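You operate a simulated robot arm through the tools that you are given. There is no shell and no other tool. Be economical: measure what you need, move in short steps, check, and stop when the job is done.

You run a simulated robot arm. Do the job below in one go: nothing can be reset, and whatever is moved stays where it is left.

## Task
Put things in order on the long table. At the end: the purple tape roll stands on top of the red carton; the teal tin from the long table is on the blue gift box; the yellow tamper stands where the teal tin stood; the brown paper roll stands where the yellow tamper stood; whatever was shut is shut again. Leave all else as you found it, and nothing knocked over. Set down upright: teal tin.

The check looks at the end state, three seconds after you hand in, the way a careful person would. Anything else that was tipped, shoved, dropped, spilled or broken makes it a failure.

## Robot
A 5-joint arm with a two-finger parallel gripper, fixed in place. Base frame: the origin is at the foot of the arm, x ahead of it, y to its left, z up; the work surface is at about z = 0. Readings come in m, rad, newtons and seconds.
With the tool pointing down near the work surface it reaches from about 0.26 to 0.68 m from the base axis. Its first joint turns from -1.152 to 1.152 rad. The tool tilts only in the upright plane through the base axis and itself; it spins freely about its own axis. Payload 2.9 kg.
The tool frame sits at the grasp point between the pads (the TCP): z along the fingers, y along the line on which they close. The tips reach 0.03 m beyond it. Largest opening 0.11 m; finger width 0.02, thickness 0.01; the body of the gripper, 0.048 by 0.112 m, starts 0.055 m behind the TCP.
Orientation is that of the tool frame in the base frame, as [roll, pitch, yaw] about the fixed x, y, z axes, in that order (R = Rz(yaw) Ry(pitch) Rx(roll)). With the fingers straight down and closing along the base's y, the tool's x points along the base's -x, its y along +y and its z along -z.

## Interface
- The arm moves only by the tool move_arm. Its argument "deltas" is a list of rows, each a list of 7 numbers: the finger opening in m, from 0 to 0.11, then the shift along the base's x, y, z in m, then the turn, a rotation vector about the base's x, y, z in rad. In form: [[grip, x, y, z, wx, wy, wz], ...]. A call has 1 to 20 rows; each row shifts and turns the commanded pose from where the row before left it. Each row takes 0.2 s and may step no farther than 0.05 m and 0.15 rad from the row before; otherwise, or with a gripper value out of range, the whole call is refused. Where a pose cannot be reached the arm comes as near as it can. A force on the tool above 40 N (or 10 N above the force at the start of the call, whichever is more), or a blocked arm, ends the call early, and 0.2 s more pass. The fingers move at their own pace (about 0.108 m/s each) and stop on an object; they squeeze with about 31 N. The grip force told is the motor's: it shows also when the fingers shut on nothing. Time passes only in rows, and 0.2 s behind the last, so rows that do not move let the fingers close. It gives the time, the measured TCP pose, the force on the tool (base axes), the opening and the grip force at its end, in the units of the frame above (readings bear some noise), with the torque about the TCP (base axes, N m) and any sound that the robot's microphone picked up.
- Cameras (640 x 400 px; columns grow to the right, rows downward): "scene" is fixed at [0.054, -0.4662, 0.6141]; the picture's right is [0.61, -0.79, 0.00], its down [-0.52, -0.40, -0.75] and it looks along [0.59, 0.46, -0.66] (base axes); focal length 344 px, centre (320, 200). "wrist" rides on the gripper at [0.072, 0.017, -0.103] in the tool frame; the picture's right is [-0.23, 0.97, 0.00], its down [-0.76, -0.18, -0.62] and it looks along [-0.61, -0.14, 0.78] (tool axes); focal length 222 px, centre (320, 200). There is no depth. A picture from a camera that has moved, and an enlarged one, comes with that camera's place and axes in the base frame and with its lens. The place of the scene camera against the robot may be out by one fixed shift of up to 0.025 m in any direction.
- capture(camera): a new picture of that camera. No time passes.
- inspect(camera, box): a new picture of the part [left, top, right, bottom] of that camera's present view, enlarged. No time passes.
- sign_off(): hands the job in; it is judged then, once.

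Go step by step. Nothing tells you positions but the pictures and the camera data: compare them with the known pose of the tool, close in by small moves and look again before you grip or let go. The budget is 120 turns and 76 pictures, counting those below and the enlarged ones. Unless the task says otherwise, let go and move clear before handing in, and close with one line.

The tools are called after "Request:" by a JSON object that holds its "fn" and its "kwargs". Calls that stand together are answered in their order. move_arm: Moves the arm, as the interface text tells. Its arguments: {"type":"object","properties":{"deltas":{"type":"array","items":{"type":"array","items":{"type":"number"}}}},"required":["deltas"]} The other tools are called the same way: capture (camera) takes a picture; inspect (camera, box) takes an enlarged picture of a part of a camera's view; sign_off () hands the job in.

At the start:

```text
time_s: 0.0
tcp_pos: [0.4472, -0.066, 0.2888]
tool_rot: [3.141, 0.0, 3.141]
force: [0.4, -0.8, -0.4]
moment: [-0.01, 0.02, -0.03]
gripper_width: 0.1101
grip_force: 0.1
```

scene: 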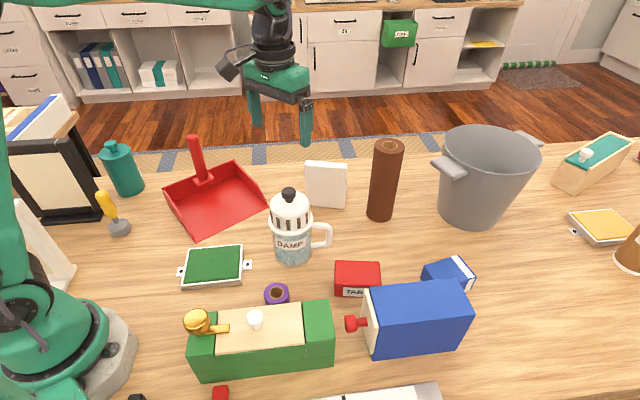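
wrist: 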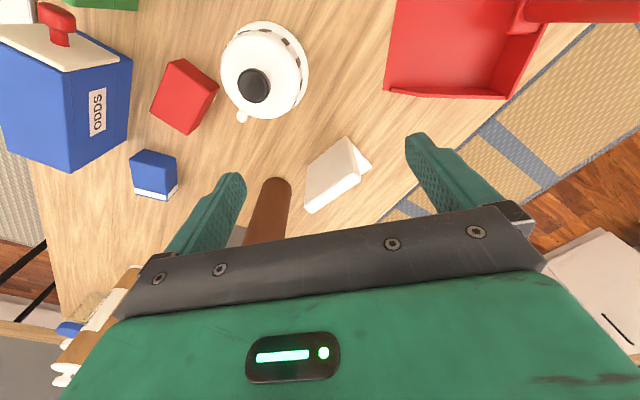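

I see a crowded table: purple tape roll, red carton, brown roll, teal jar-like thing at far left, yellow-handled tamper. I'll enlarge parts of the scene to identify everything.

Request:
{"fn": "inspect", "kwargs": {"camera": "scene", "box": [0, 80, 280, 255]}}

Request:
{"fn": "inspect", "kwargs": {"camera": "scene", "box": [160, 225, 480, 400]}}

Request:
{"fn": "inspect", "kwargs": {"camera": "scene", "box": [400, 100, 640, 300]}}

```text
2.29 times, centred on (140, 168) of scene
camera zoom: at [0.054, -0.4662, 0.6141], right [0.61, -0.79, 0.0], down [-0.52, -0.4, -0.75], along [0.59, 0.46, -0.66], focal length 786 px, centre (731, 274)
```

zoom: 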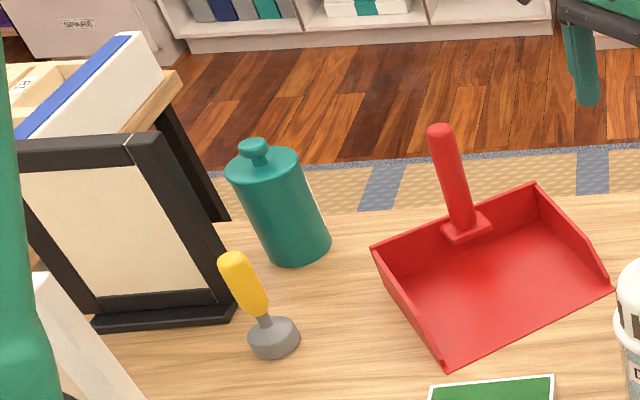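

```text
2.00 times, centred on (320, 312) of scene
camera zoom: at [0.054, -0.4662, 0.6141], right [0.61, -0.79, 0.0], down [-0.52, -0.4, -0.75], along [0.59, 0.46, -0.66], focal length 688 px, centre (320, -25)
```

zoom: 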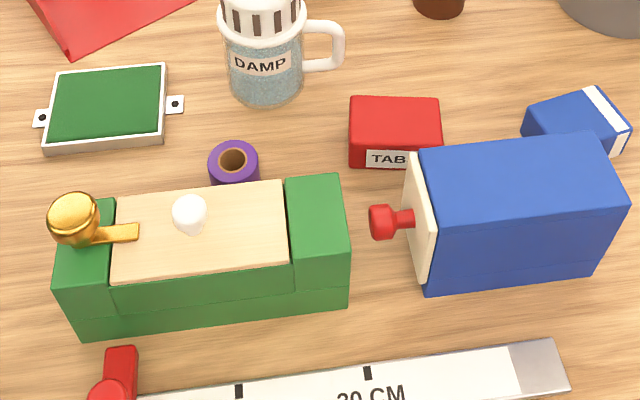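

```text
2.00 times, centred on (520, 200) of scene
camera zoom: at [0.054, -0.4662, 0.6141], right [0.61, -0.79, 0.0], down [-0.52, -0.4, -0.75], along [0.59, 0.46, -0.66], focal length 688 px, centre (-80, 200)
```

zoom: 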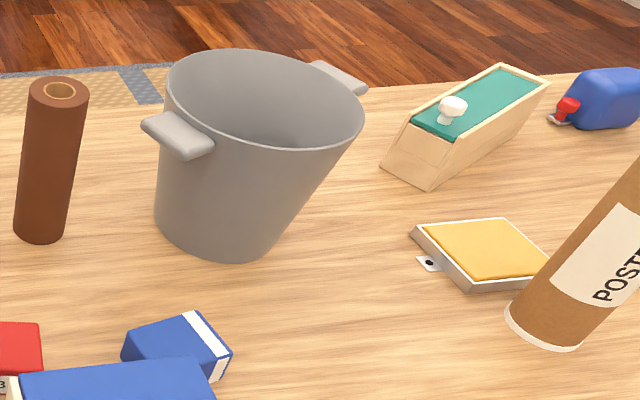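

Teal canister at far left (~0.30, 0.40), tamper (~0.21, 0.28), brown roll (~0.64,-0.2), carton (~0.42,-0.26), small blue box with white band (~0.52,-0.40), purple tape (~0.31,-0.16). I'll hover over the tape roll to measure with the wrist camera.

Request:
{"fn": "move_arm", "kwargs": {"deltas": [[0.11, -0.035, -0.022, 0, 0, 0, 0], [0.11, -0.035, -0.022, 0, 0, 0, 0], [0.11, -0.035, -0.022, 0, 0, 0, 0], [0.11, -0.034, -0.024, 0, 0, 0, 0], [0.11, 0, 0, 0, 0, 0, 0]]}}

Request:
{"fn": "capture", "kwargs": {"camera": "wrist"}}

```text
time_s: 1.2
tcp_pos: [0.3083, -0.1574, 0.288]
tool_rot: [3.142, -0.001, -3.14]
force: [0.1, 0.0, 0.0]
moment: [-0.01, 0.03, 0.01]
gripper_width: 0.1102
grip_force: 0.0
```

```text
70 pictures are left
camera wrist: at [0.2344, -0.1396, 0.3924], right [0.23, 0.97, 0.0], down [0.76, -0.18, 0.62], along [0.61, -0.14, -0.78], focal length 222 px, centre (320, 200)
```

wrist: 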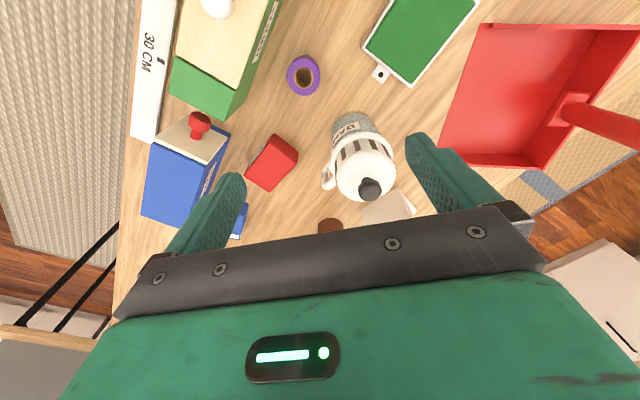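

The tape roll seems near (0.287,-0.175). I'll enlarge for detail.

Request:
{"fn": "inspect", "kwargs": {"camera": "wrist", "box": [220, 40, 380, 200]}}

```text
2.50 times, centred on (300, 120) of wrist
camera zoom: at [0.2344, -0.1396, 0.3924], right [0.23, 0.97, 0.0], down [0.76, -0.18, 0.62], along [0.61, -0.14, -0.78], focal length 555 px, centre (370, 400)
```

zoom: 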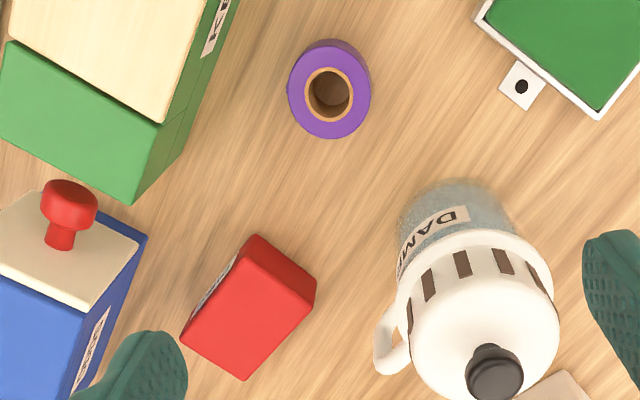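

Tape roll: center about (0.291,-0.177), diameter ~0.048, height ~0.03. I'll move above it, go part-way down and check.

Request:
{"fn": "move_arm", "kwargs": {"deltas": [[0.09, -0.0173, -0.0196, 0, 0, 0, 0], [0.09, 0, 0, -0.045, 0, 0, 0], [0.09, 0, 0, -0.045, 0, 0, 0], [0.09, 0, 0, -0.045, 0, 0, 0], [0.09, 0, 0, -0.04, 0, 0, 0], [0.09, 0, 0, 0, 0, 0, 0]]}}

Request:
{"fn": "capture", "kwargs": {"camera": "wrist"}}

```text
time_s: 2.6
tcp_pos: [0.2899, -0.1771, 0.1126]
tool_rot: [3.141, -0.001, -3.14]
force: [0.3, 0.0, -0.6]
moment: [-0.02, -0.01, -0.01]
gripper_width: 0.09
grip_force: 0.0
```

```text
68 pictures are left
camera wrist: at [0.2168, -0.16, 0.218], right [0.23, 0.97, 0.0], down [0.76, -0.18, 0.62], along [0.61, -0.14, -0.78], focal length 222 px, centre (320, 200)
```

wrist: 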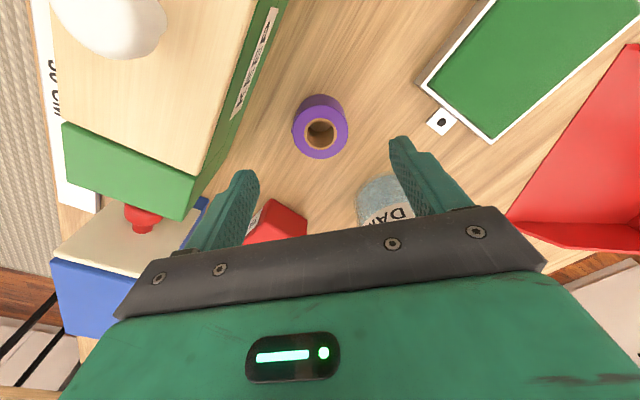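

The roll is centred between the fingers. I'll descend and grip.

Request:
{"fn": "move_arm", "kwargs": {"deltas": [[0.09, -0.001, 0.001, -0.04, 0, 0, 0], [0.09, 0, 0, -0.036, 0, 0, 0], [0.09, 0, 0, 0, 0, 0, 0], [0.03, 0, 0, 0, 0, 0, 0], [0.03, 0, 0, 0, 0, 0, 0], [0.03, 0, 0, 0, 0, 0, 0]]}}

```text
time_s: 4.0
tcp_pos: [0.2877, -0.1775, 0.0376]
tool_rot: [-3.141, 0.001, -3.141]
force: [0.2, 1.0, -0.5]
moment: [-0.02, 0.04, 0.02]
gripper_width: 0.0464
grip_force: 31.1
```

Gripped at 0.046 m wide. Lift and move toward the carton, then look.

Request:
{"fn": "move_arm", "kwargs": {"deltas": [[0.03, 0, 0, 0.02, 0, 0, 0], [0.03, 0, 0, 0.05, 0, 0, 0], [0.03, 0, 0, 0.05, 0, 0, 0], [0.03, 0, 0, 0.04, 0, 0, 0], [0.03, 0.036, -0.03, 0, 0, 0, 0], [0.03, 0.036, -0.03, 0, 0, 0, 0], [0.03, 0.03, -0.02, 0, 0, 0, 0], [0.03, 0, 0, 0, 0, 0, 0]]}}

Request:
{"fn": "capture", "kwargs": {"camera": "wrist"}}

```text
time_s: 5.8
tcp_pos: [0.3928, -0.2563, 0.1959]
tool_rot: [3.14, 0.0, -3.141]
force: [0.2, 0.1, -0.5]
moment: [0.03, -0.01, 0.02]
gripper_width: 0.0466
grip_force: 30.6
```

```text
67 pictures are left
camera wrist: at [0.3193, -0.2394, 0.3011], right [0.23, 0.97, 0.0], down [0.76, -0.18, 0.62], along [0.61, -0.14, -0.78], focal length 222 px, centre (320, 200)
```

wrist: 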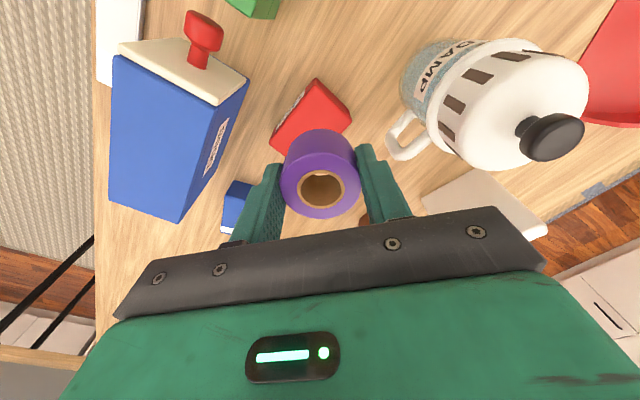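

Let me enlarge the carton and its neighbours.

Request:
{"fn": "inspect", "kwargs": {"camera": "wrist", "box": [100, 40, 420, 240]}}

Request:
{"fn": "inspect", "kwargs": {"camera": "scene", "box": [240, 200, 520, 375]}}

```text
2.00 times, centred on (260, 140) of wrist
camera zoom: at [0.3193, -0.2394, 0.3011], right [0.23, 0.97, 0.0], down [0.76, -0.18, 0.62], along [0.61, -0.14, -0.78], focal length 444 px, centre (440, 320)
```

zoom: 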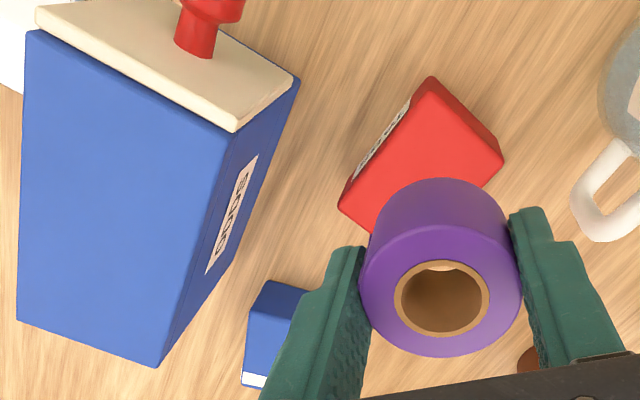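

```text
2.29 times, centred on (380, 288) of scene
camera zoom: at [0.0541, -0.4663, 0.6141], right [0.61, -0.79, 0.0], down [-0.52, -0.4, -0.75], along [0.59, 0.46, -0.66], focal length 786 px, centre (183, 0)
```

zoom: 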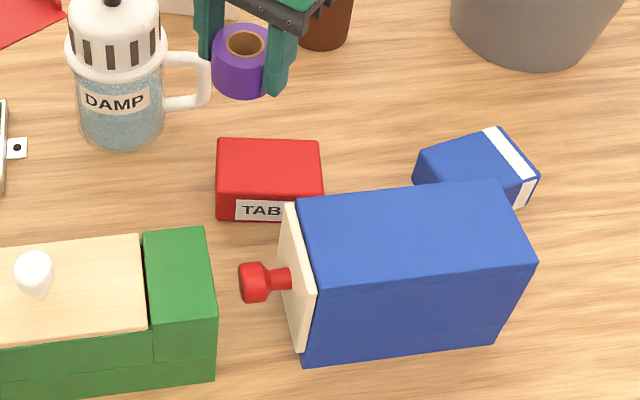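

Carton top centre is ~(0.415,-0.273), about 0.09×0.057 and ~0.04 high; the ODDS box (0.10 high) is clear. I'll go over the carton and lower to just above it.

Request:
{"fn": "move_arm", "kwargs": {"deltas": [[0.03, 0.0222, -0.0167, 0, 0, 0, 0], [0.03, 0, 0, -0.04, 0, 0, 0], [0.03, 0, 0, -0.04, 0, 0, 0], [0.03, 0, 0, -0.02, 0, 0, 0], [0.03, 0, 0, 0, 0, 0, 0]]}}

Request:
{"fn": "inspect", "kwargs": {"camera": "scene", "box": [280, 200, 440, 300]}}

Request:
{"fn": "capture", "kwargs": {"camera": "wrist"}}

```text
time_s: 7.0
tcp_pos: [0.4141, -0.2724, 0.0996]
tool_rot: [3.141, -0.001, 3.141]
force: [-0.4, 0.2, 0.0]
moment: [0.02, 0.0, 0.01]
gripper_width: 0.0466
grip_force: 30.8
```

```text
4.00 times, centred on (360, 250) of scene
camera zoom: at [0.054, -0.4662, 0.6141], right [0.61, -0.79, 0.0], down [-0.52, -0.4, -0.75], along [0.59, 0.46, -0.66], focal length 1376 px, centre (160, 0)
```

zoom: 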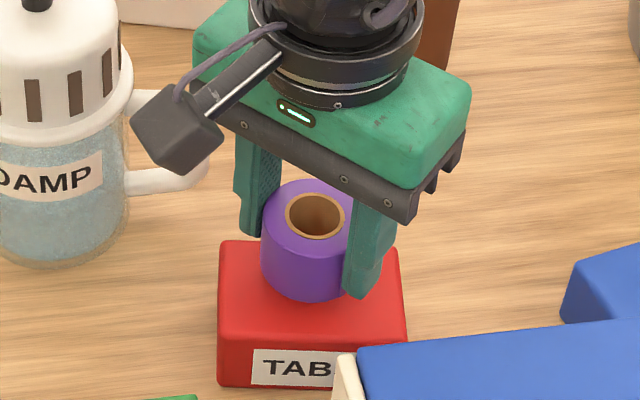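

```text
63 pictures are left
camera wrist: at [0.3416, -0.2558, 0.2031], right [0.23, 0.97, 0.0], down [0.76, -0.18, 0.62], along [0.61, -0.14, -0.78], focal length 222 px, centre (320, 200)
```

wrist: 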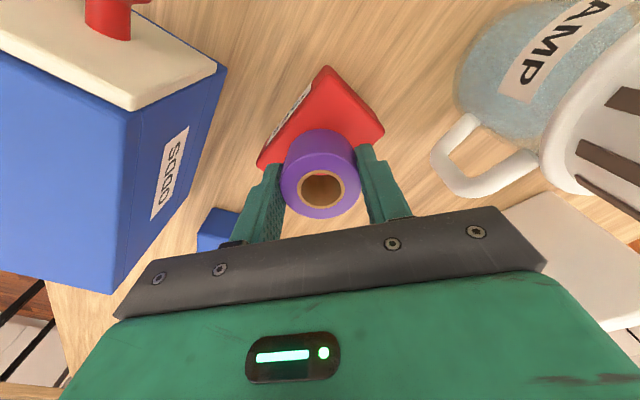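

Tape is centred above the carton top. Lower gently.

Request:
{"fn": "move_arm", "kwargs": {"deltas": [[0.03, 0, 0, -0.012, 0, 0, 0], [0.03, 0, 0, -0.004, 0, 0, 0], [0.03, 0, 0, -0.002, 0, 0, 0], [0.03, 0, 0, 0, 0, 0, 0]]}}

Request:
{"fn": "inspect", "kwargs": {"camera": "scene", "box": [300, 240, 400, 300]}}

```text
time_s: 8.0
tcp_pos: [0.415, -0.2719, 0.0809]
tool_rot: [-3.139, 0.001, 3.141]
force: [-4.1, 0.6, 15.5]
moment: [0.13, 0.13, 0.02]
gripper_width: 0.0464
grip_force: 30.8
```

```text
6.40 times, centred on (350, 270) of scene
camera zoom: at [0.054, -0.4662, 0.6141], right [0.61, -0.79, 0.0], down [-0.52, -0.4, -0.75], along [0.59, 0.46, -0.66], focal length 2202 px, centre (128, -248)
```

zoom: 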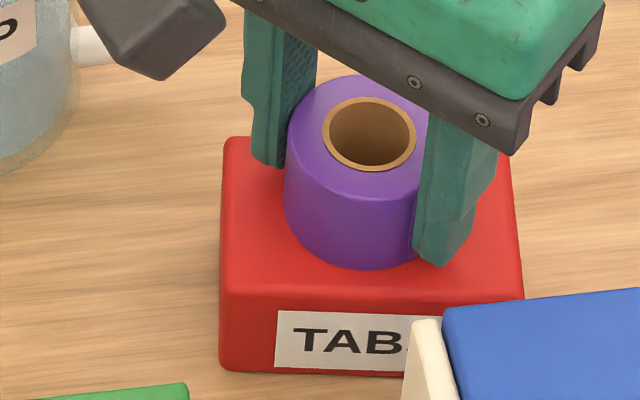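

Contact felt. Open and rise.

Request:
{"fn": "move_arm", "kwargs": {"deltas": [[0.0464, 0, 0, 0.0008, 0, 0, 0], [0.052, 0, 0, 0, 0, 0, 0], [0.06, 0, 0, 0, 0, 0, 0], [0.075, 0, 0, 0, 0, 0, 0], [0.08, 0, 0, 0.02, 0, 0, 0], [0.08, 0, 0, 0.05, 0, 0, 0], [0.08, 0, 0, 0.05, 0, 0, 0], [0.08, 0, 0, 0.05, 0, 0, 0]]}}

Request:
{"fn": "capture", "kwargs": {"camera": "scene"}}

Request:
{"fn": "capture", "kwargs": {"camera": "wrist"}}

```text
time_s: 9.8
tcp_pos: [0.4135, -0.2733, 0.2517]
tool_rot: [3.141, 0.0, 3.141]
force: [-0.5, -0.6, -0.3]
moment: [-0.01, -0.01, -0.01]
gripper_width: 0.0798
grip_force: 0.0
```

```text
61 pictures are left
```

scene: 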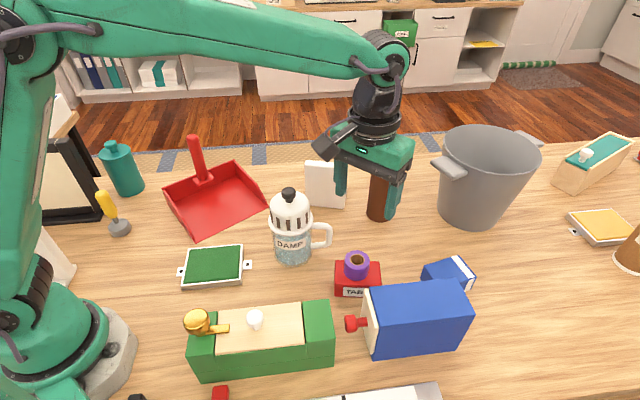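

```text
60 pictures are left
camera wrist: at [0.3407, -0.257, 0.3555], right [0.23, 0.97, 0.0], down [0.76, -0.18, 0.62], along [0.61, -0.14, -0.78], focal length 222 px, centre (320, 200)
```

wrist: 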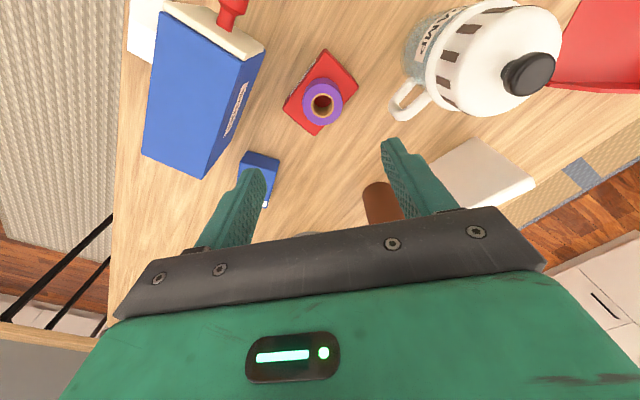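

Tape stands on the carton. Now I look at the small blue box from closer.

Request:
{"fn": "move_arm", "kwargs": {"deltas": [[0.11, 0, -0.045, 0.01, 0, 0, 0], [0.11, 0, -0.045, 0.01, 0, 0, 0], [0.11, 0, -0.02, 0.0, 0, 0, 0], [0.11, 0, 0, 0, 0, 0, 0]]}}

Request:
{"fn": "inspect", "kwargs": {"camera": "wrist", "box": [200, 50, 440, 230]}}

Request:
{"fn": "inspect", "kwargs": {"camera": "scene", "box": [400, 240, 500, 310]}}

```text
time_s: 10.8
tcp_pos: [0.4135, -0.3835, 0.2702]
tool_rot: [3.141, 0.0, 3.141]
force: [-0.4, 0.1, 0.3]
moment: [0.03, 0.0, -0.01]
gripper_width: 0.11
grip_force: 0.1
```

```text
2.22 times, centred on (320, 140) of wrist
camera zoom: at [0.3401, -0.3658, 0.3749], right [0.23, 0.97, 0.0], down [0.76, -0.18, 0.62], along [0.61, -0.14, -0.78], focal length 494 px, centre (320, 333)
```

zoom: 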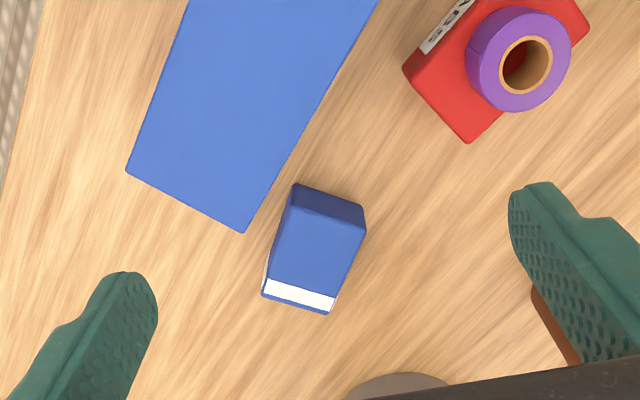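

```text
5.71 times, centred on (450, 275) of scene
camera zoom: at [0.054, -0.4663, 0.6141], right [0.61, -0.79, 0.0], down [-0.52, -0.4, -0.75], along [0.59, 0.46, -0.66], focal length 1966 px, centre (-423, -229)
```

zoom: 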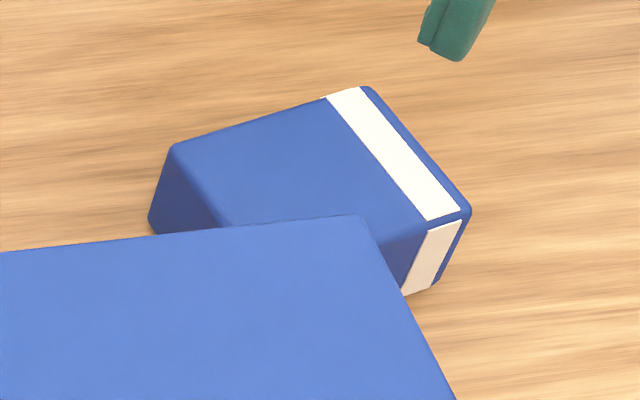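

The gift box is ~0.042 high, top ~0.056×0.08, centre ~(0.532,-0.416). Now I go high across to view the teal tin and tamper.

Request:
{"fn": "move_arm", "kwargs": {"deltas": [[0.11, 0, 0, 0.045, 0, 0, 0], [0.11, -0.0095, 0.0467, 0.0015, 0, 0, 0], [0.11, -0.0095, 0.0467, 0.0015, 0, 0, 0], [0.11, -0.0095, 0.0467, 0.0015, 0, 0, 0], [0.11, -0.0095, 0.0467, 0.0015, 0, 0, 0], [0.11, -0.0095, 0.0467, 0.0015, 0, 0, 0], [0.11, -0.0095, 0.0467, 0.0015, 0, 0, 0], [0.11, -0.0095, 0.0467, 0.0015, 0, 0, 0], [0.11, -0.0095, 0.0467, 0.0015, 0, 0, 0], [0.11, -0.0095, 0.0467, 0.0015, 0, 0, 0], [0.11, -0.0095, 0.0467, 0.0015, 0, 0, 0], [0.11, -0.0095, 0.0467, 0.0015, 0, 0, 0], [0.11, -0.0095, 0.0467, 0.0015, 0, 0, 0], [0.11, -0.0095, 0.0467, 0.0015, 0, 0, 0], [0.11, -0.0095, 0.0467, 0.0, 0, 0, 0], [0.11, 0, 0, 0, 0, 0, 0]]}}

Request:
{"fn": "capture", "kwargs": {"camera": "wrist"}}

Request:
{"fn": "capture", "kwargs": {"camera": "scene"}}

```text
time_s: 14.2
tcp_pos: [0.2808, 0.2721, 0.3371]
tool_rot: [3.141, -0.001, 3.141]
force: [0.3, 0.2, -0.9]
moment: [-0.01, 0.01, 0.05]
gripper_width: 0.1101
grip_force: 0.2
```

```text
57 pictures are left
camera wrist: at [0.2079, 0.2894, 0.4407], right [0.23, 0.97, 0.0], down [0.76, -0.18, 0.62], along [0.61, -0.14, -0.78], focal length 222 px, centre (320, 200)
```

wrist: 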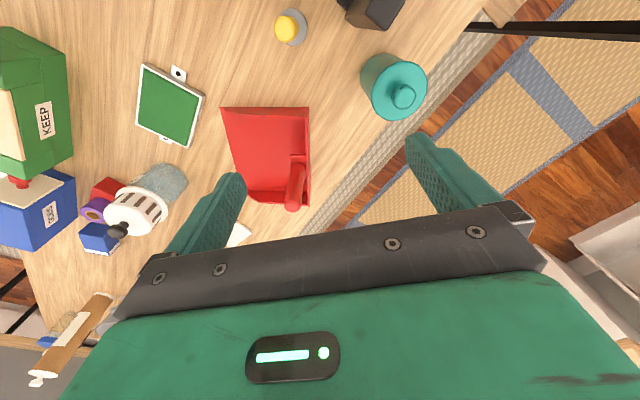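

```text
56 pictures are left
```

scene: 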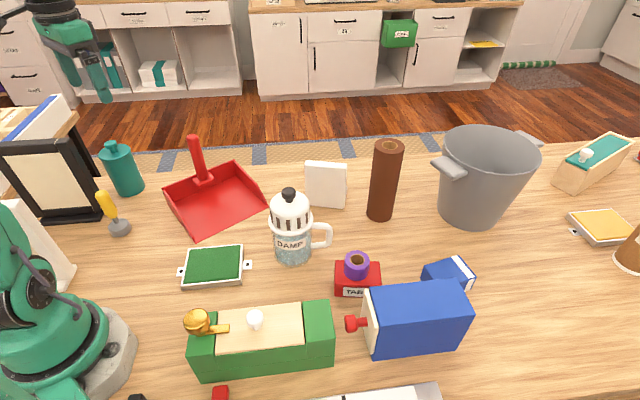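

Tin and tamper are both in view; I'll enlarge.

Request:
{"fn": "inspect", "kwargs": {"camera": "wrist", "box": [250, 0, 450, 140]}}

Request:
{"fn": "inspect", "kwargs": {"camera": "scene", "box": [80, 130, 160, 250]}}

```text
2.86 times, centred on (350, 70) of wrist
camera zoom: at [0.2079, 0.2894, 0.4407], right [0.23, 0.97, 0.0], down [0.76, -0.18, 0.62], along [0.61, -0.14, -0.78], focal length 635 px, centre (234, 571)
```

zoom: 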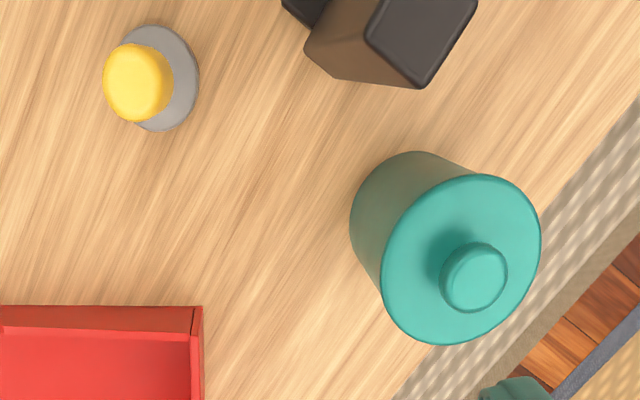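

```text
3.33 times, centred on (120, 190) of scene
camera zoom: at [0.0541, -0.4662, 0.6141], right [0.61, -0.79, 0.0], down [-0.52, -0.4, -0.75], along [0.59, 0.46, -0.66], focal length 1147 px, centre (987, 233)
```

zoom: 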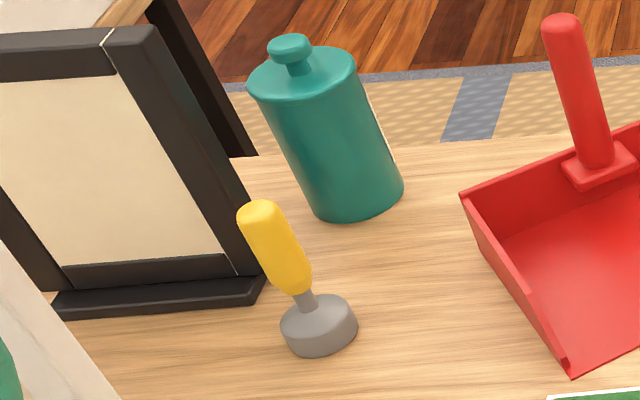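

Tin axis ≈(0.302,0.378), lid top z≈0.118, and the tall black frame stands just on its -x side. I'll spin the tool 180° so the camera is away from the frame, while moving above the tin at height.

Request:
{"fn": "move_arm", "kwargs": {"deltas": [[0.11, 0.0011, 0.0053, 0, 0, 0, 0.15], [0.11, 0.0011, 0.0053, 0, 0, 0, 0.15], [0.11, 0.0011, 0.0053, 0, 0, 0, 0.15], [0.11, 0.0011, 0.0053, 0, 0, 0, 0.15], [0.11, 0.0011, 0.0053, 0, 0, 0, 0.15], [0.11, 0.0011, 0.0053, 0, 0, 0, 0.15], [0.11, 0.0011, 0.0053, 0, 0, 0, 0.15], [0.11, 0.0011, 0.0053, 0, 0, 0, 0.15], [0.11, 0.0011, 0.0053, 0, 0, 0, 0.15], [0.11, 0.0011, 0.0053, 0, 0, 0, 0.15], [0.11, 0.0011, 0.0053, 0, 0, 0, 0.15], [0.11, 0.0011, 0.0053, 0, 0, 0, 0.15], [0.11, 0.0011, 0.0053, 0, 0, 0, 0.15], [0.11, 0.0011, 0.0053, 0, 0, 0, 0.15], [0.11, 0.0011, 0.0053, 0, 0, 0, 0.15], [0.11, 0.0011, 0.0053, 0, 0, 0, 0.15], [0.11, 0.0011, 0.0053, 0, 0, 0, 0.15], [0.11, 0.0011, 0.0053, 0, 0, 0, 0.15], [0.11, 0.0011, 0.0053, 0, 0, 0, 0.15], [0.11, 0.0011, 0.0053, 0, 0, 0, 0.15]]}}

Request:
{"fn": "capture", "kwargs": {"camera": "wrist"}}

```text
time_s: 18.4
tcp_pos: [0.3037, 0.3775, 0.3355]
tool_rot: [3.141, 0.0, -0.141]
force: [-0.5, 0.2, 0.3]
moment: [0.01, 0.0, 0.0]
gripper_width: 0.11
grip_force: 0.1
```

```text
53 pictures are left
camera wrist: at [0.3708, 0.3513, 0.4399], right [-0.36, -0.93, 0.0], down [-0.73, 0.28, 0.62], along [-0.58, 0.22, -0.78], focal length 222 px, centre (320, 200)
```

wrist: 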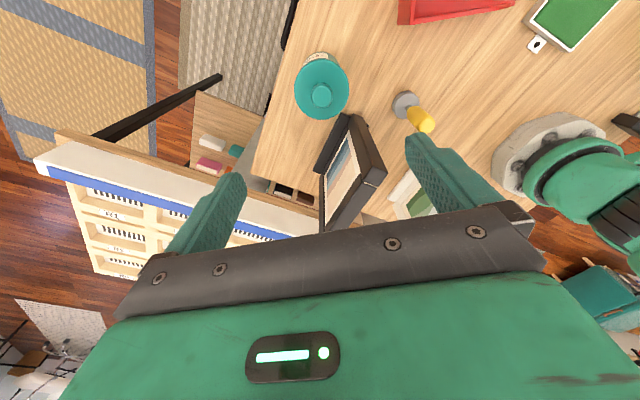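

The tin is nearly centred. I'll enlarge the tin/frame/tamper region to check clearance.

Request:
{"fn": "inspect", "kwargs": {"camera": "wrist", "box": [260, 30, 460, 230]}}

```text
2.00 times, centred on (360, 130) of wrist
camera zoom: at [0.3708, 0.3513, 0.4399], right [-0.36, -0.93, 0.0], down [-0.73, 0.28, 0.62], along [-0.58, 0.22, -0.78], focal length 444 px, centre (240, 340)
```

zoom: 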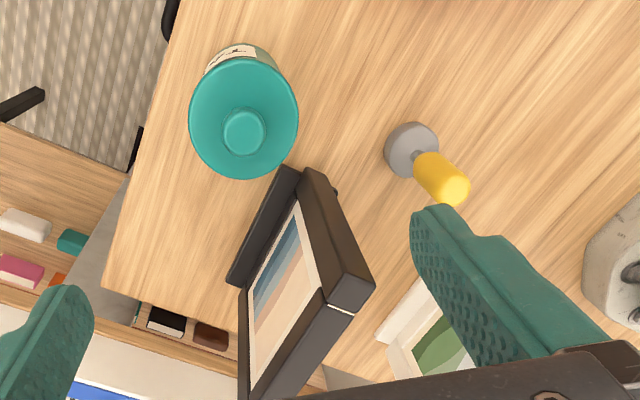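

The frame's edge is at x≲0.22, leaving enough room with fingers closing along y. Descend part-way and recheck.

Request:
{"fn": "move_arm", "kwargs": {"deltas": [[0.11, 0.001, -0.003, -0.045, 0, 0, 0], [0.11, 0, 0, -0.045, 0, 0, 0], [0.11, 0, 0, -0.02, 0, 0, 0], [0.11, 0, 0, 0, 0, 0, 0]]}}

Request:
{"fn": "capture", "kwargs": {"camera": "wrist"}}

Request:
{"fn": "capture", "kwargs": {"camera": "scene"}}

```text
time_s: 19.4
tcp_pos: [0.3046, 0.3733, 0.2238]
tool_rot: [-3.141, 0.0, -0.141]
force: [0.0, 0.0, 0.7]
moment: [0.02, -0.02, 0.0]
gripper_width: 0.1099
grip_force: 0.2
```

```text
51 pictures are left
camera wrist: at [0.3722, 0.3467, 0.3282], right [-0.36, -0.93, 0.0], down [-0.73, 0.28, 0.62], along [-0.58, 0.23, -0.78], focal length 222 px, centre (320, 200)
```

wrist: 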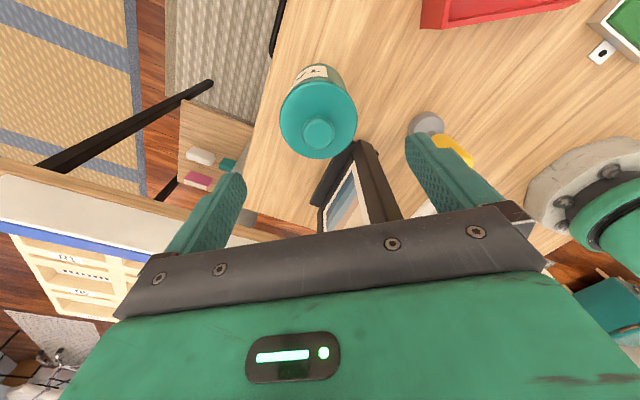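

```text
50 pictures are left
```

scene: 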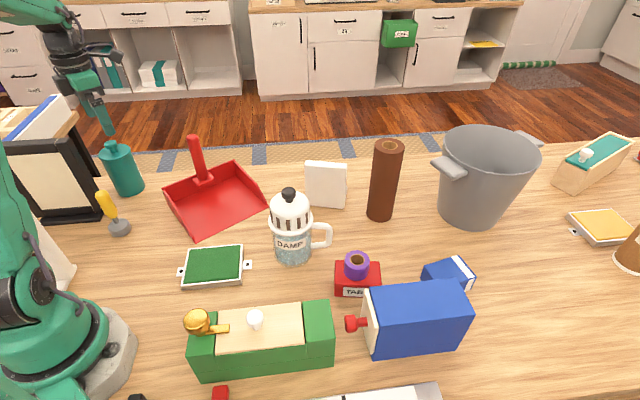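

Aligned: tin axis at TCP, lid top ~0.118, knob top ~0.148. Descend to TCP z≈0.103 and grip.

Request:
{"fn": "move_arm", "kwargs": {"deltas": [[0.11, 0.001, 0.001, -0.045, 0, 0, 0], [0.11, 0, 0, -0.045, 0, 0, 0], [0.11, 0, 0, -0.025, 0, 0, 0], [0.11, 0, 0, -0.005, 0, 0, 0], [0.11, 0, 0, 0, 0, 0, 0]]}}

Request:
{"fn": "inspect", "kwargs": {"camera": "scene", "box": [60, 100, 180, 250]}}

Request:
{"fn": "capture", "kwargs": {"camera": "wrist"}}

```text
time_s: 20.6
tcp_pos: [0.3063, 0.3747, 0.1048]
tool_rot: [3.14, -0.001, -0.143]
force: [0.1, -0.5, -0.1]
moment: [0.02, 0.01, 0.0]
gripper_width: 0.11
grip_force: 0.1
```

```text
2.67 times, centred on (120, 175) of scene
camera zoom: at [0.054, -0.4662, 0.6141], right [0.61, -0.79, 0.0], down [-0.52, -0.4, -0.75], along [0.59, 0.46, -0.66], focal length 917 px, centre (853, 267)
```

zoom: 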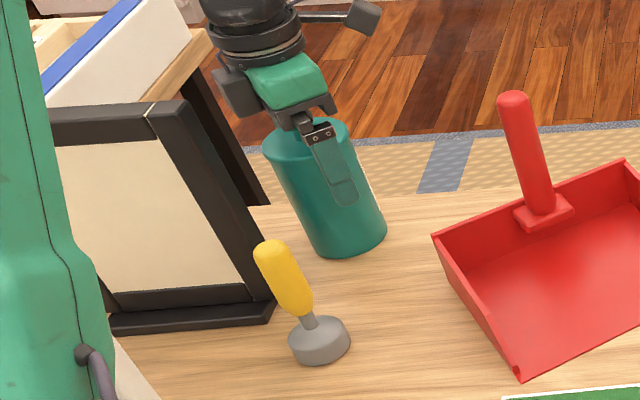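

```text
48 pictures are left
camera wrist: at [0.3748, 0.3487, 0.2099], right [-0.36, -0.93, 0.0], down [-0.73, 0.28, 0.62], along [-0.58, 0.23, -0.78], focal length 222 px, centre (320, 200)
```

wrist: 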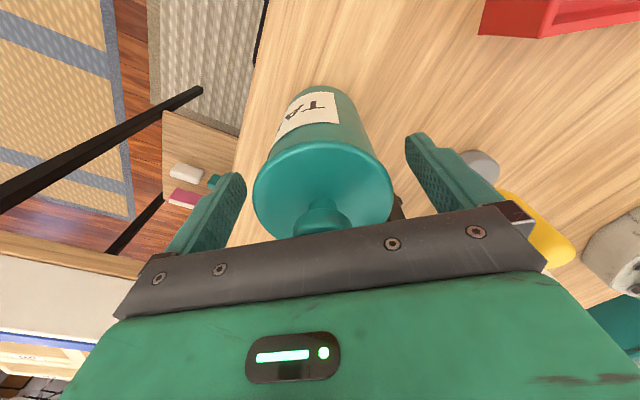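

Well positioned. Close the gripper.

Request:
{"fn": "move_arm", "kwargs": {"deltas": [[0.085, 0, 0, 0, 0, 0, 0], [0.06, 0, 0, 0, 0, 0, 0], [0.06, 0, 0, 0, 0, 0, 0], [0.06, 0, 0, 0, 0, 0, 0]]}}

```text
time_s: 21.6
tcp_pos: [0.3066, 0.3749, 0.1067]
tool_rot: [3.141, 0.001, -0.145]
force: [-0.3, 0.2, 0.1]
moment: [0.05, 0.02, 0.02]
gripper_width: 0.0716
grip_force: 31.1
```

Gripped the tin at 0.072 m. Lift straight up and check.

Request:
{"fn": "move_arm", "kwargs": {"deltas": [[0.06, 0, 0, 0.02, 0, 0, 0], [0.06, 0, 0, 0.045, 0, 0, 0], [0.06, 0, 0, 0.045, 0, 0, 0], [0.06, 0, 0, 0.045, 0, 0, 0], [0.06, 0, 0, 0.045, 0, 0, 0], [0.06, 0, 0, 0.045, 0, 0, 0], [0.06, 0, 0, 0, 0, 0, 0]]}}

Request:
{"fn": "capture", "kwargs": {"camera": "scene"}}

Request:
{"fn": "capture", "kwargs": {"camera": "wrist"}}

```text
time_s: 23.2
tcp_pos: [0.3034, 0.3757, 0.3498]
tool_rot: [-3.141, 0.0, -0.142]
force: [0.2, -0.5, -1.6]
moment: [0.01, 0.02, -0.03]
gripper_width: 0.0717
grip_force: 30.5
```

```text
47 pictures are left
```

scene: 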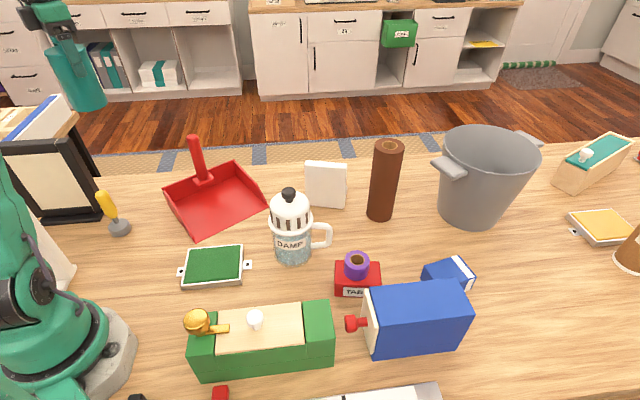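

```text
46 pictures are left
camera wrist: at [0.3724, 0.3489, 0.454], right [-0.36, -0.93, 0.0], down [-0.73, 0.28, 0.62], along [-0.58, 0.23, -0.78], focal length 222 px, centre (320, 200)
```

wrist: 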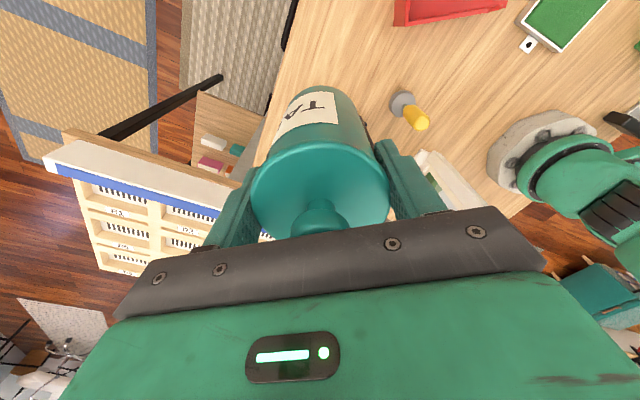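

Tin held upright. Carry it high across toward the gift box.

Request:
{"fn": "move_arm", "kwargs": {"deltas": [[0.06, 0.0104, -0.0466, 0, 0, 0, 0], [0.06, 0.0104, -0.0466, 0, 0, 0, 0], [0.06, 0.0104, -0.0466, 0, 0, 0, 0], [0.06, 0.0104, -0.0466, 0, 0, 0, 0], [0.06, 0.0104, -0.0466, 0, 0, 0, 0], [0.06, 0.0104, -0.0466, 0, 0, 0, 0], [0.06, 0.0104, -0.0466, 0, 0, 0, 0], [0.06, 0.0104, -0.0466, 0, 0, 0, 0], [0.06, 0.0104, -0.0466, 0, 0, 0, 0], [0.06, 0.0104, -0.0466, 0, 0, 0, 0], [0.06, 0.0104, -0.0466, 0, 0, 0, 0], [0.06, 0.0104, -0.0466, 0, 0, 0, 0], [0.06, 0.0104, -0.0466, 0, 0, 0, 0], [0.06, 0.0104, -0.0466, 0, 0, 0, 0], [0.06, 0.0104, -0.0466, 0, 0, 0, 0], [0.06, 0.0104, -0.0466, 0, 0, 0, 0], [0.06, 0, 0, 0, 0, 0, 0]]}}

Request:
{"fn": "capture", "kwargs": {"camera": "wrist"}}

```text
time_s: 26.8
tcp_pos: [0.4378, -0.0082, 0.3499]
tool_rot: [-3.14, -0.001, -0.15]
force: [-0.2, -0.3, -1.5]
moment: [0.04, 0.01, 0.0]
gripper_width: 0.0716
grip_force: 30.5
out of reach, approached as far as the arm can: row 9, 10, 11, 12, 13, 14, 15, 16
```

```text
45 pictures are left
camera wrist: at [0.506, -0.0349, 0.455], right [-0.37, -0.93, 0.0], down [-0.73, 0.29, 0.62], along [-0.58, 0.23, -0.78], focal length 222 px, centre (320, 200)
```

wrist: 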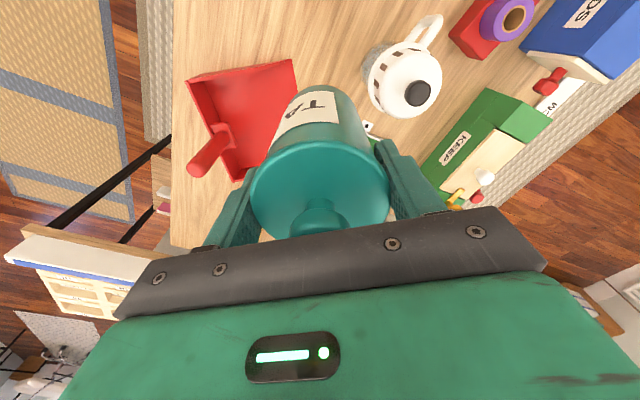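

The arm stopped, most likely because the spin joint reached its limit. I'll unwind the yaw a little and see whether the command was held here.

Request:
{"fn": "move_arm", "kwargs": {"deltas": [[0.06, 0, 0, 0, 0, 0, -0.1]]}}

```text
time_s: 27.2
tcp_pos: [0.4381, -0.0068, 0.3509]
tool_rot: [-3.141, 0.002, -0.243]
force: [-0.3, 0.0, -1.0]
moment: [0.01, 0.0, -0.01]
gripper_width: 0.0717
grip_force: 31.2
```

The command is held at the actual pose. I'll continue while unwinding the spin.

Request:
{"fn": "move_arm", "kwargs": {"deltas": [[0.06, 0, 0, 0, 0, 0, -0.15], [0.06, 0, 0, 0, 0, 0, -0.15], [0.06, 0.003, -0.024, 0, 0, 0, -0.15], [0.06, 0.003, -0.024, 0, 0, 0, -0.15], [0.06, 0.003, -0.024, 0, 0, 0, -0.15], [0.06, 0.003, -0.024, 0, 0, 0, -0.15], [0.06, 0.003, -0.024, 0, 0, 0, -0.15], [0.06, 0.003, -0.024, 0, 0, 0, -0.15], [0.06, 0.003, -0.024, 0, 0, 0, -0.15], [0.06, 0.003, -0.024, 0, 0, 0, -0.15], [0.06, 0.003, -0.024, 0, 0, 0, -0.15], [0.06, 0.003, -0.024, 0, 0, 0, -0.15], [0.06, 0.003, -0.024, 0, 0, 0, -0.15], [0.06, 0.003, -0.024, 0, 0, 0, -0.15], [0.06, 0.003, -0.024, 0, 0, 0, -0.15], [0.06, 0.003, -0.024, 0, 0, 0, -0.15], [0.06, 0, 0, 0, 0, 0, 0]]}}

Request:
{"fn": "capture", "kwargs": {"camera": "wrist"}}

Request:
{"fn": "capture", "kwargs": {"camera": "scene"}}

```text
time_s: 30.8
tcp_pos: [0.4809, -0.3448, 0.3501]
tool_rot: [3.141, 0.0, -2.643]
force: [0.4, 0.0, -2.2]
moment: [0.01, -0.02, -0.02]
gripper_width: 0.0714
grip_force: 31.1
```

```text
44 pictures are left
camera wrist: at [0.408, -0.3642, 0.4545], right [-0.26, 0.96, 0.0], down [0.75, 0.21, 0.62], along [0.6, 0.17, -0.78], focal length 222 px, centre (320, 200)
```

wrist: 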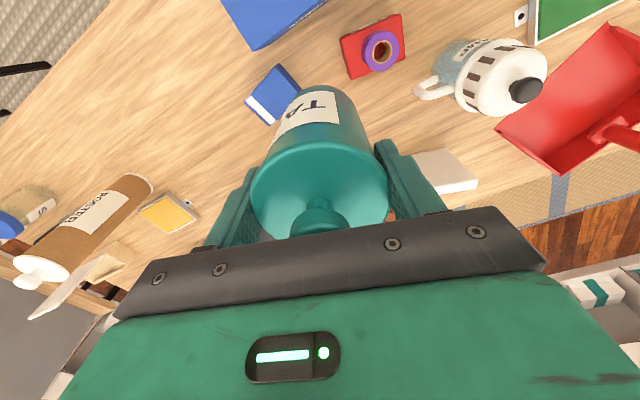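

```text
43 pictures are left
```

scene: 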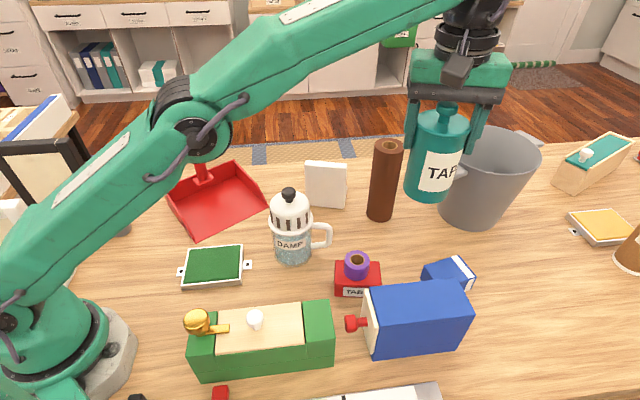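

Tin upright near the gift box. Move above it at TCP z≈0.25 and look.

Request:
{"fn": "move_arm", "kwargs": {"deltas": [[0.06, 0.02, -0.032, 0, 0, 0, 0], [0.06, 0.021, -0.033, 0, 0, 0, 0], [0.06, 0, 0, -0.04, 0, 0, 0], [0.06, 0, 0, -0.04, 0, 0, 0], [0.06, 0, 0, -0.02, 0, 0, 0], [0.06, 0, 0, 0, 0, 0, 0]]}}

Request:
{"fn": "capture", "kwargs": {"camera": "wrist"}}

Request:
{"fn": "inspect", "kwargs": {"camera": "scene", "box": [380, 140, 540, 320]}}

```text
time_s: 32.2
tcp_pos: [0.4809, -0.3655, 0.2341]
tool_rot: [-3.141, 0.0, -2.643]
force: [0.4, 1.4, -1.6]
moment: [-0.04, 0.02, 0.02]
gripper_width: 0.0716
grip_force: 31.6
out of reach, approached as far as the arm can: row 1, 2
```

```text
42 pictures are left
camera wrist: at [0.4089, -0.3849, 0.3383], right [-0.27, 0.96, 0.0], down [0.75, 0.21, 0.62], along [0.6, 0.17, -0.78], focal length 222 px, centre (320, 200)
```

wrist: 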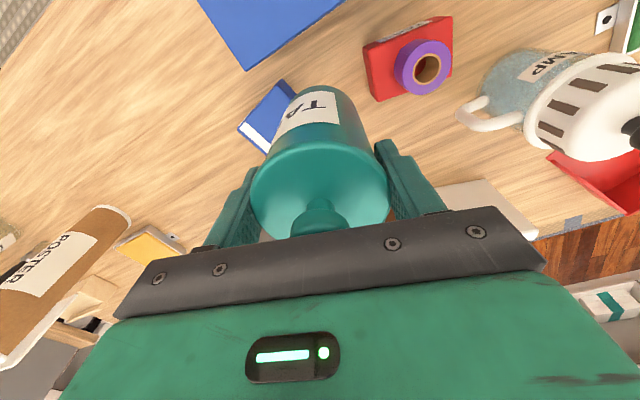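

```text
2.22 times, centred on (460, 230) of scene
camera zoom: at [0.054, -0.4662, 0.6141], right [0.61, -0.79, 0.0], down [-0.52, -0.4, -0.75], along [0.59, 0.46, -0.66], focal length 764 px, centre (9, 133)
```

zoom: 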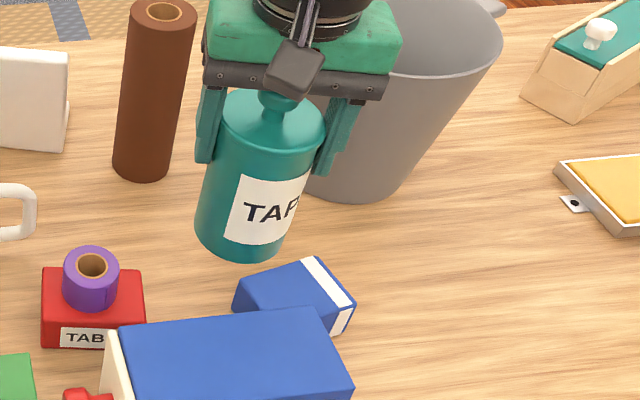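

Reach grows lower down; I'll lower to z≈0.19 and move out over the box.

Request:
{"fn": "move_arm", "kwargs": {"deltas": [[0.06, 0, 0, -0.025, 0, 0, 0], [0.06, 0, 0, -0.02, 0, 0, 0], [0.06, 0.022, -0.0225, 0, 0, 0, 0], [0.06, 0.022, -0.0225, 0, 0, 0, 0], [0.06, 0, 0, 0, 0, 0, 0]]}}

Request:
{"fn": "capture", "kwargs": {"camera": "wrist"}}

Request:
{"fn": "inspect", "kwargs": {"camera": "scene", "box": [380, 180, 540, 320]}}

```text
time_s: 33.4
tcp_pos: [0.5202, -0.4063, 0.186]
tool_rot: [3.14, 0.0, -2.643]
force: [0.1, 0.1, -1.5]
moment: [0.04, 0.02, -0.03]
gripper_width: 0.0717
grip_force: 30.8
out of reach, approached as far as the arm can: row 4
```

```text
40 pictures are left
camera wrist: at [0.448, -0.425, 0.2909], right [-0.27, 0.96, 0.0], down [0.75, 0.21, 0.62], along [0.6, 0.17, -0.78], focal length 222 px, centre (320, 200)
```

wrist: 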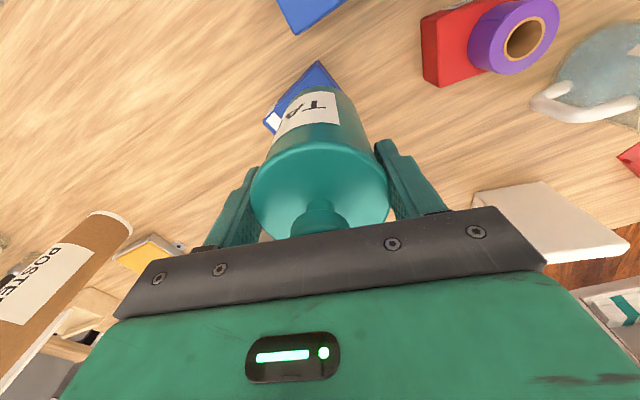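

```text
2.86 times, centred on (460, 250) of scene
camera zoom: at [0.054, -0.4662, 0.6141], right [0.61, -0.79, 0.0], down [-0.52, -0.4, -0.75], along [0.59, 0.46, -0.66], focal length 983 px, centre (-80, 57)
```

zoom: 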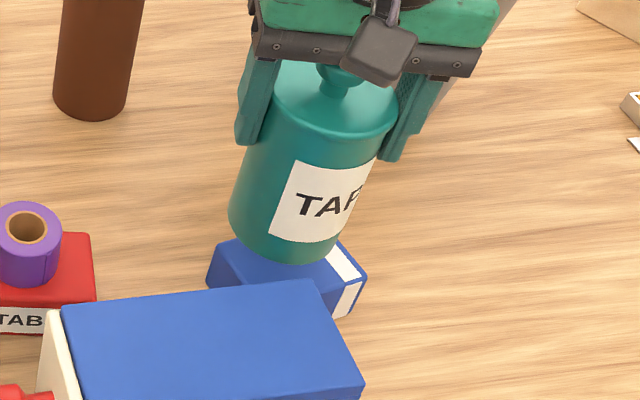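

Box corners agree with my earlier measure; the tin needs ~1 cm more outward. Lower and shift.

Request:
{"fn": "move_arm", "kwargs": {"deltas": [[0.06, 0, 0, -0.015, 0, 0, 0], [0.06, 0.008, -0.0067, -0.008, 0, 0, 0], [0.06, 0, 0, 0, 0, 0, 0]]}}

Request:
{"fn": "inspect", "kwargs": {"camera": "scene", "box": [400, 200, 500, 320]}}

Request:
{"fn": "capture", "kwargs": {"camera": "wrist"}}

```text
time_s: 34.2
tcp_pos: [0.5236, -0.4112, 0.1627]
tool_rot: [3.141, -0.001, -2.643]
force: [-0.4, -0.1, -1.6]
moment: [0.02, 0.0, 0.01]
gripper_width: 0.0713
grip_force: 30.6
out of reach, approached as far as the arm can: row 2
```

```text
3.33 times, centred on (450, 260) of scene
camera zoom: at [0.054, -0.4662, 0.6141], right [0.61, -0.79, 0.0], down [-0.52, -0.4, -0.75], along [0.59, 0.46, -0.66], focal length 1147 px, centre (-113, 0)
```

zoom: 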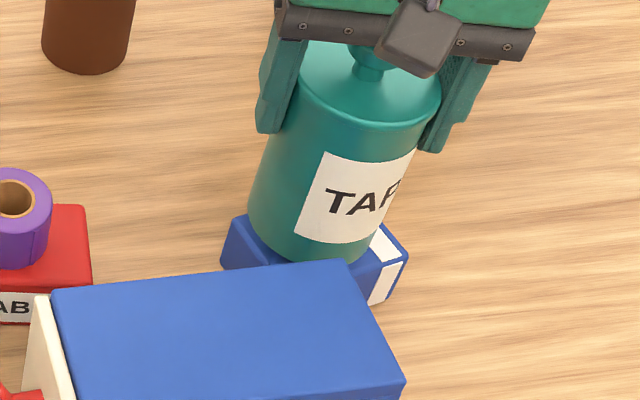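

```text
37 pictures are left
camera wrist: at [0.4517, -0.4295, 0.2668], right [-0.27, 0.96, 0.0], down [0.75, 0.21, 0.62], along [0.6, 0.17, -0.78], focal length 222 px, centre (320, 200)
```

wrist: 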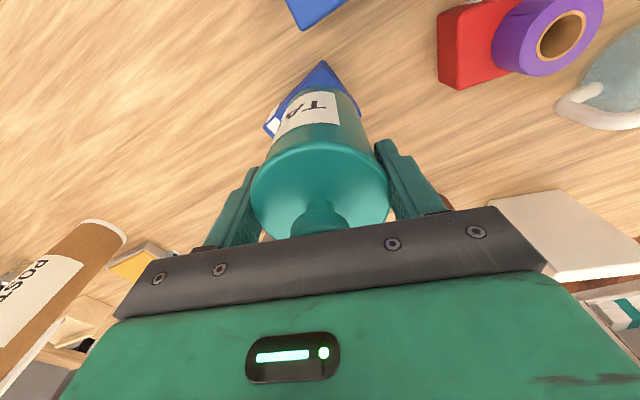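

Position is good (within 1 cm of centre along the long side). Lower gently until contact.

Request:
{"fn": "move_arm", "kwargs": {"deltas": [[0.06, 0.003, -0.0024, -0.006, 0, 0, 0], [0.06, 0, 0, -0.003, 0, 0, 0], [0.06, 0, 0, 0, 0, 0, 0]]}}

```text
time_s: 35.0
tcp_pos: [0.5274, -0.4124, 0.1537]
tool_rot: [-3.141, 0.0, -2.643]
force: [-0.2, 0.3, -1.9]
moment: [-0.03, -0.01, 0.01]
gripper_width: 0.0714
grip_force: 30.6
```

Request:
{"fn": "move_arm", "kwargs": {"deltas": [[0.06, 0, 0, -0.002, 0, 0, 0], [0.06, 0, 0, -0.002, 0, 0, 0], [0.06, 0, 0, 0, 0, 0, 0]]}}

Request:
{"fn": "inspect", "kwargs": {"camera": "scene", "box": [400, 200, 500, 320]}}

```text
time_s: 35.8
tcp_pos: [0.5273, -0.4115, 0.1496]
tool_rot: [3.141, 0.0, -2.643]
force: [0.3, 0.5, -2.0]
moment: [-0.01, 0.01, 0.01]
gripper_width: 0.0715
grip_force: 31.1
```

```text
3.33 times, centred on (450, 260) of scene
camera zoom: at [0.054, -0.4662, 0.6141], right [0.61, -0.79, 0.0], down [-0.52, -0.4, -0.75], along [0.59, 0.46, -0.66], focal length 1147 px, centre (-113, 0)
```

zoom: 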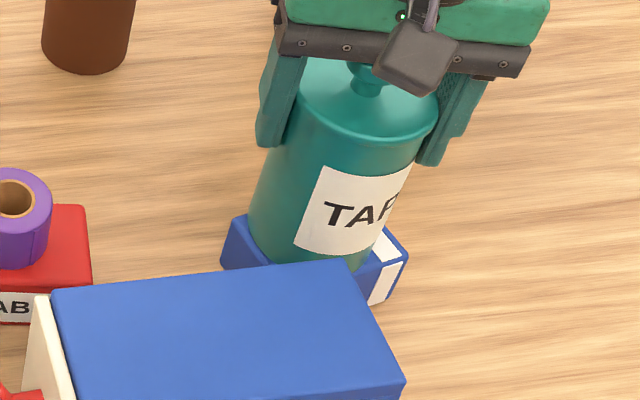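

Not yet touching; continue in 1–2 mm steps.

Request:
{"fn": "move_arm", "kwargs": {"deltas": [[0.06, 0, 0, -0.0015, 0, 0, 0], [0.06, 0, 0, -0.0015, 0, 0, 0], [0.06, 0, 0, 0, 0, 0, 0]]}}

```text
time_s: 36.6
tcp_pos: [0.5281, -0.4112, 0.1495]
tool_rot: [-3.136, 0.004, -2.642]
force: [-4.4, 3.9, 15.7]
moment: [0.09, 0.07, -0.03]
gripper_width: 0.0717
grip_force: 31.1
```

Contact. Relieve a bit, open, and rise while easing slightly inward along the reach limit.

Request:
{"fn": "move_arm", "kwargs": {"deltas": [[0.07, 0, 0, 0.0015, 0, 0, 0], [0.075, 0, 0, 0, 0, 0, 0], [0.085, 0, 0, 0, 0, 0, 0], [0.11, 0, 0, 0, 0, 0, 0], [0.11, 0, 0, 0, 0, 0, 0]]}}

Request:
{"fn": "inspect", "kwargs": {"camera": "scene", "box": [400, 200, 500, 320]}}

Request:
{"fn": "capture", "kwargs": {"camera": "wrist"}}

```text
time_s: 37.8
tcp_pos: [0.5272, -0.4125, 0.1491]
tool_rot: [3.141, 0.0, -2.643]
force: [-0.1, 0.1, -0.5]
moment: [-0.01, 0.0, -0.03]
gripper_width: 0.1102
grip_force: 0.0
```

```text
3.33 times, centred on (450, 260) of scene
camera zoom: at [0.054, -0.4662, 0.6141], right [0.61, -0.79, 0.0], down [-0.52, -0.4, -0.75], along [0.59, 0.46, -0.66], focal length 1147 px, centre (-113, 0)
```

zoom: 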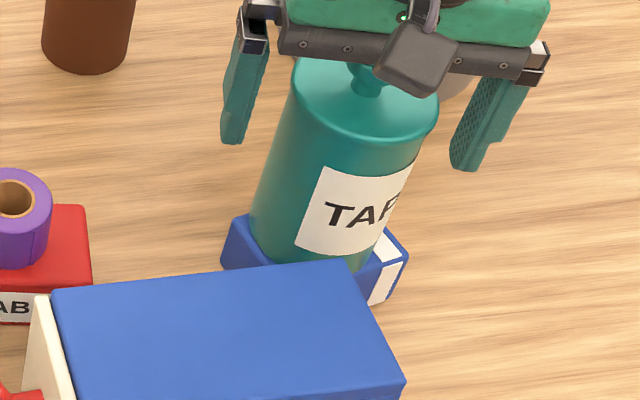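

```text
34 pictures are left
camera wrist: at [0.4547, -0.4316, 0.2539], right [-0.27, 0.96, 0.0], down [0.75, 0.21, 0.62], along [0.6, 0.17, -0.78], focal length 222 px, centre (320, 200)
```

wrist: 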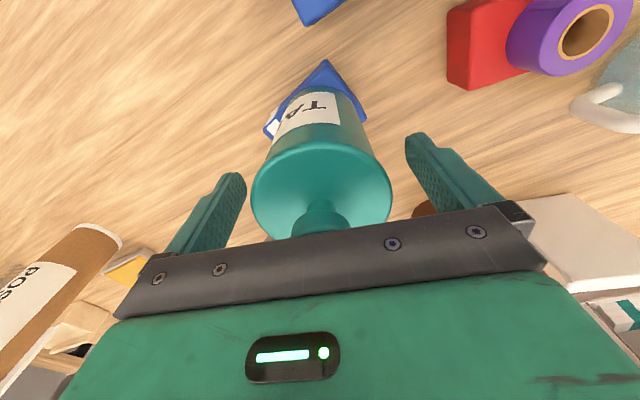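

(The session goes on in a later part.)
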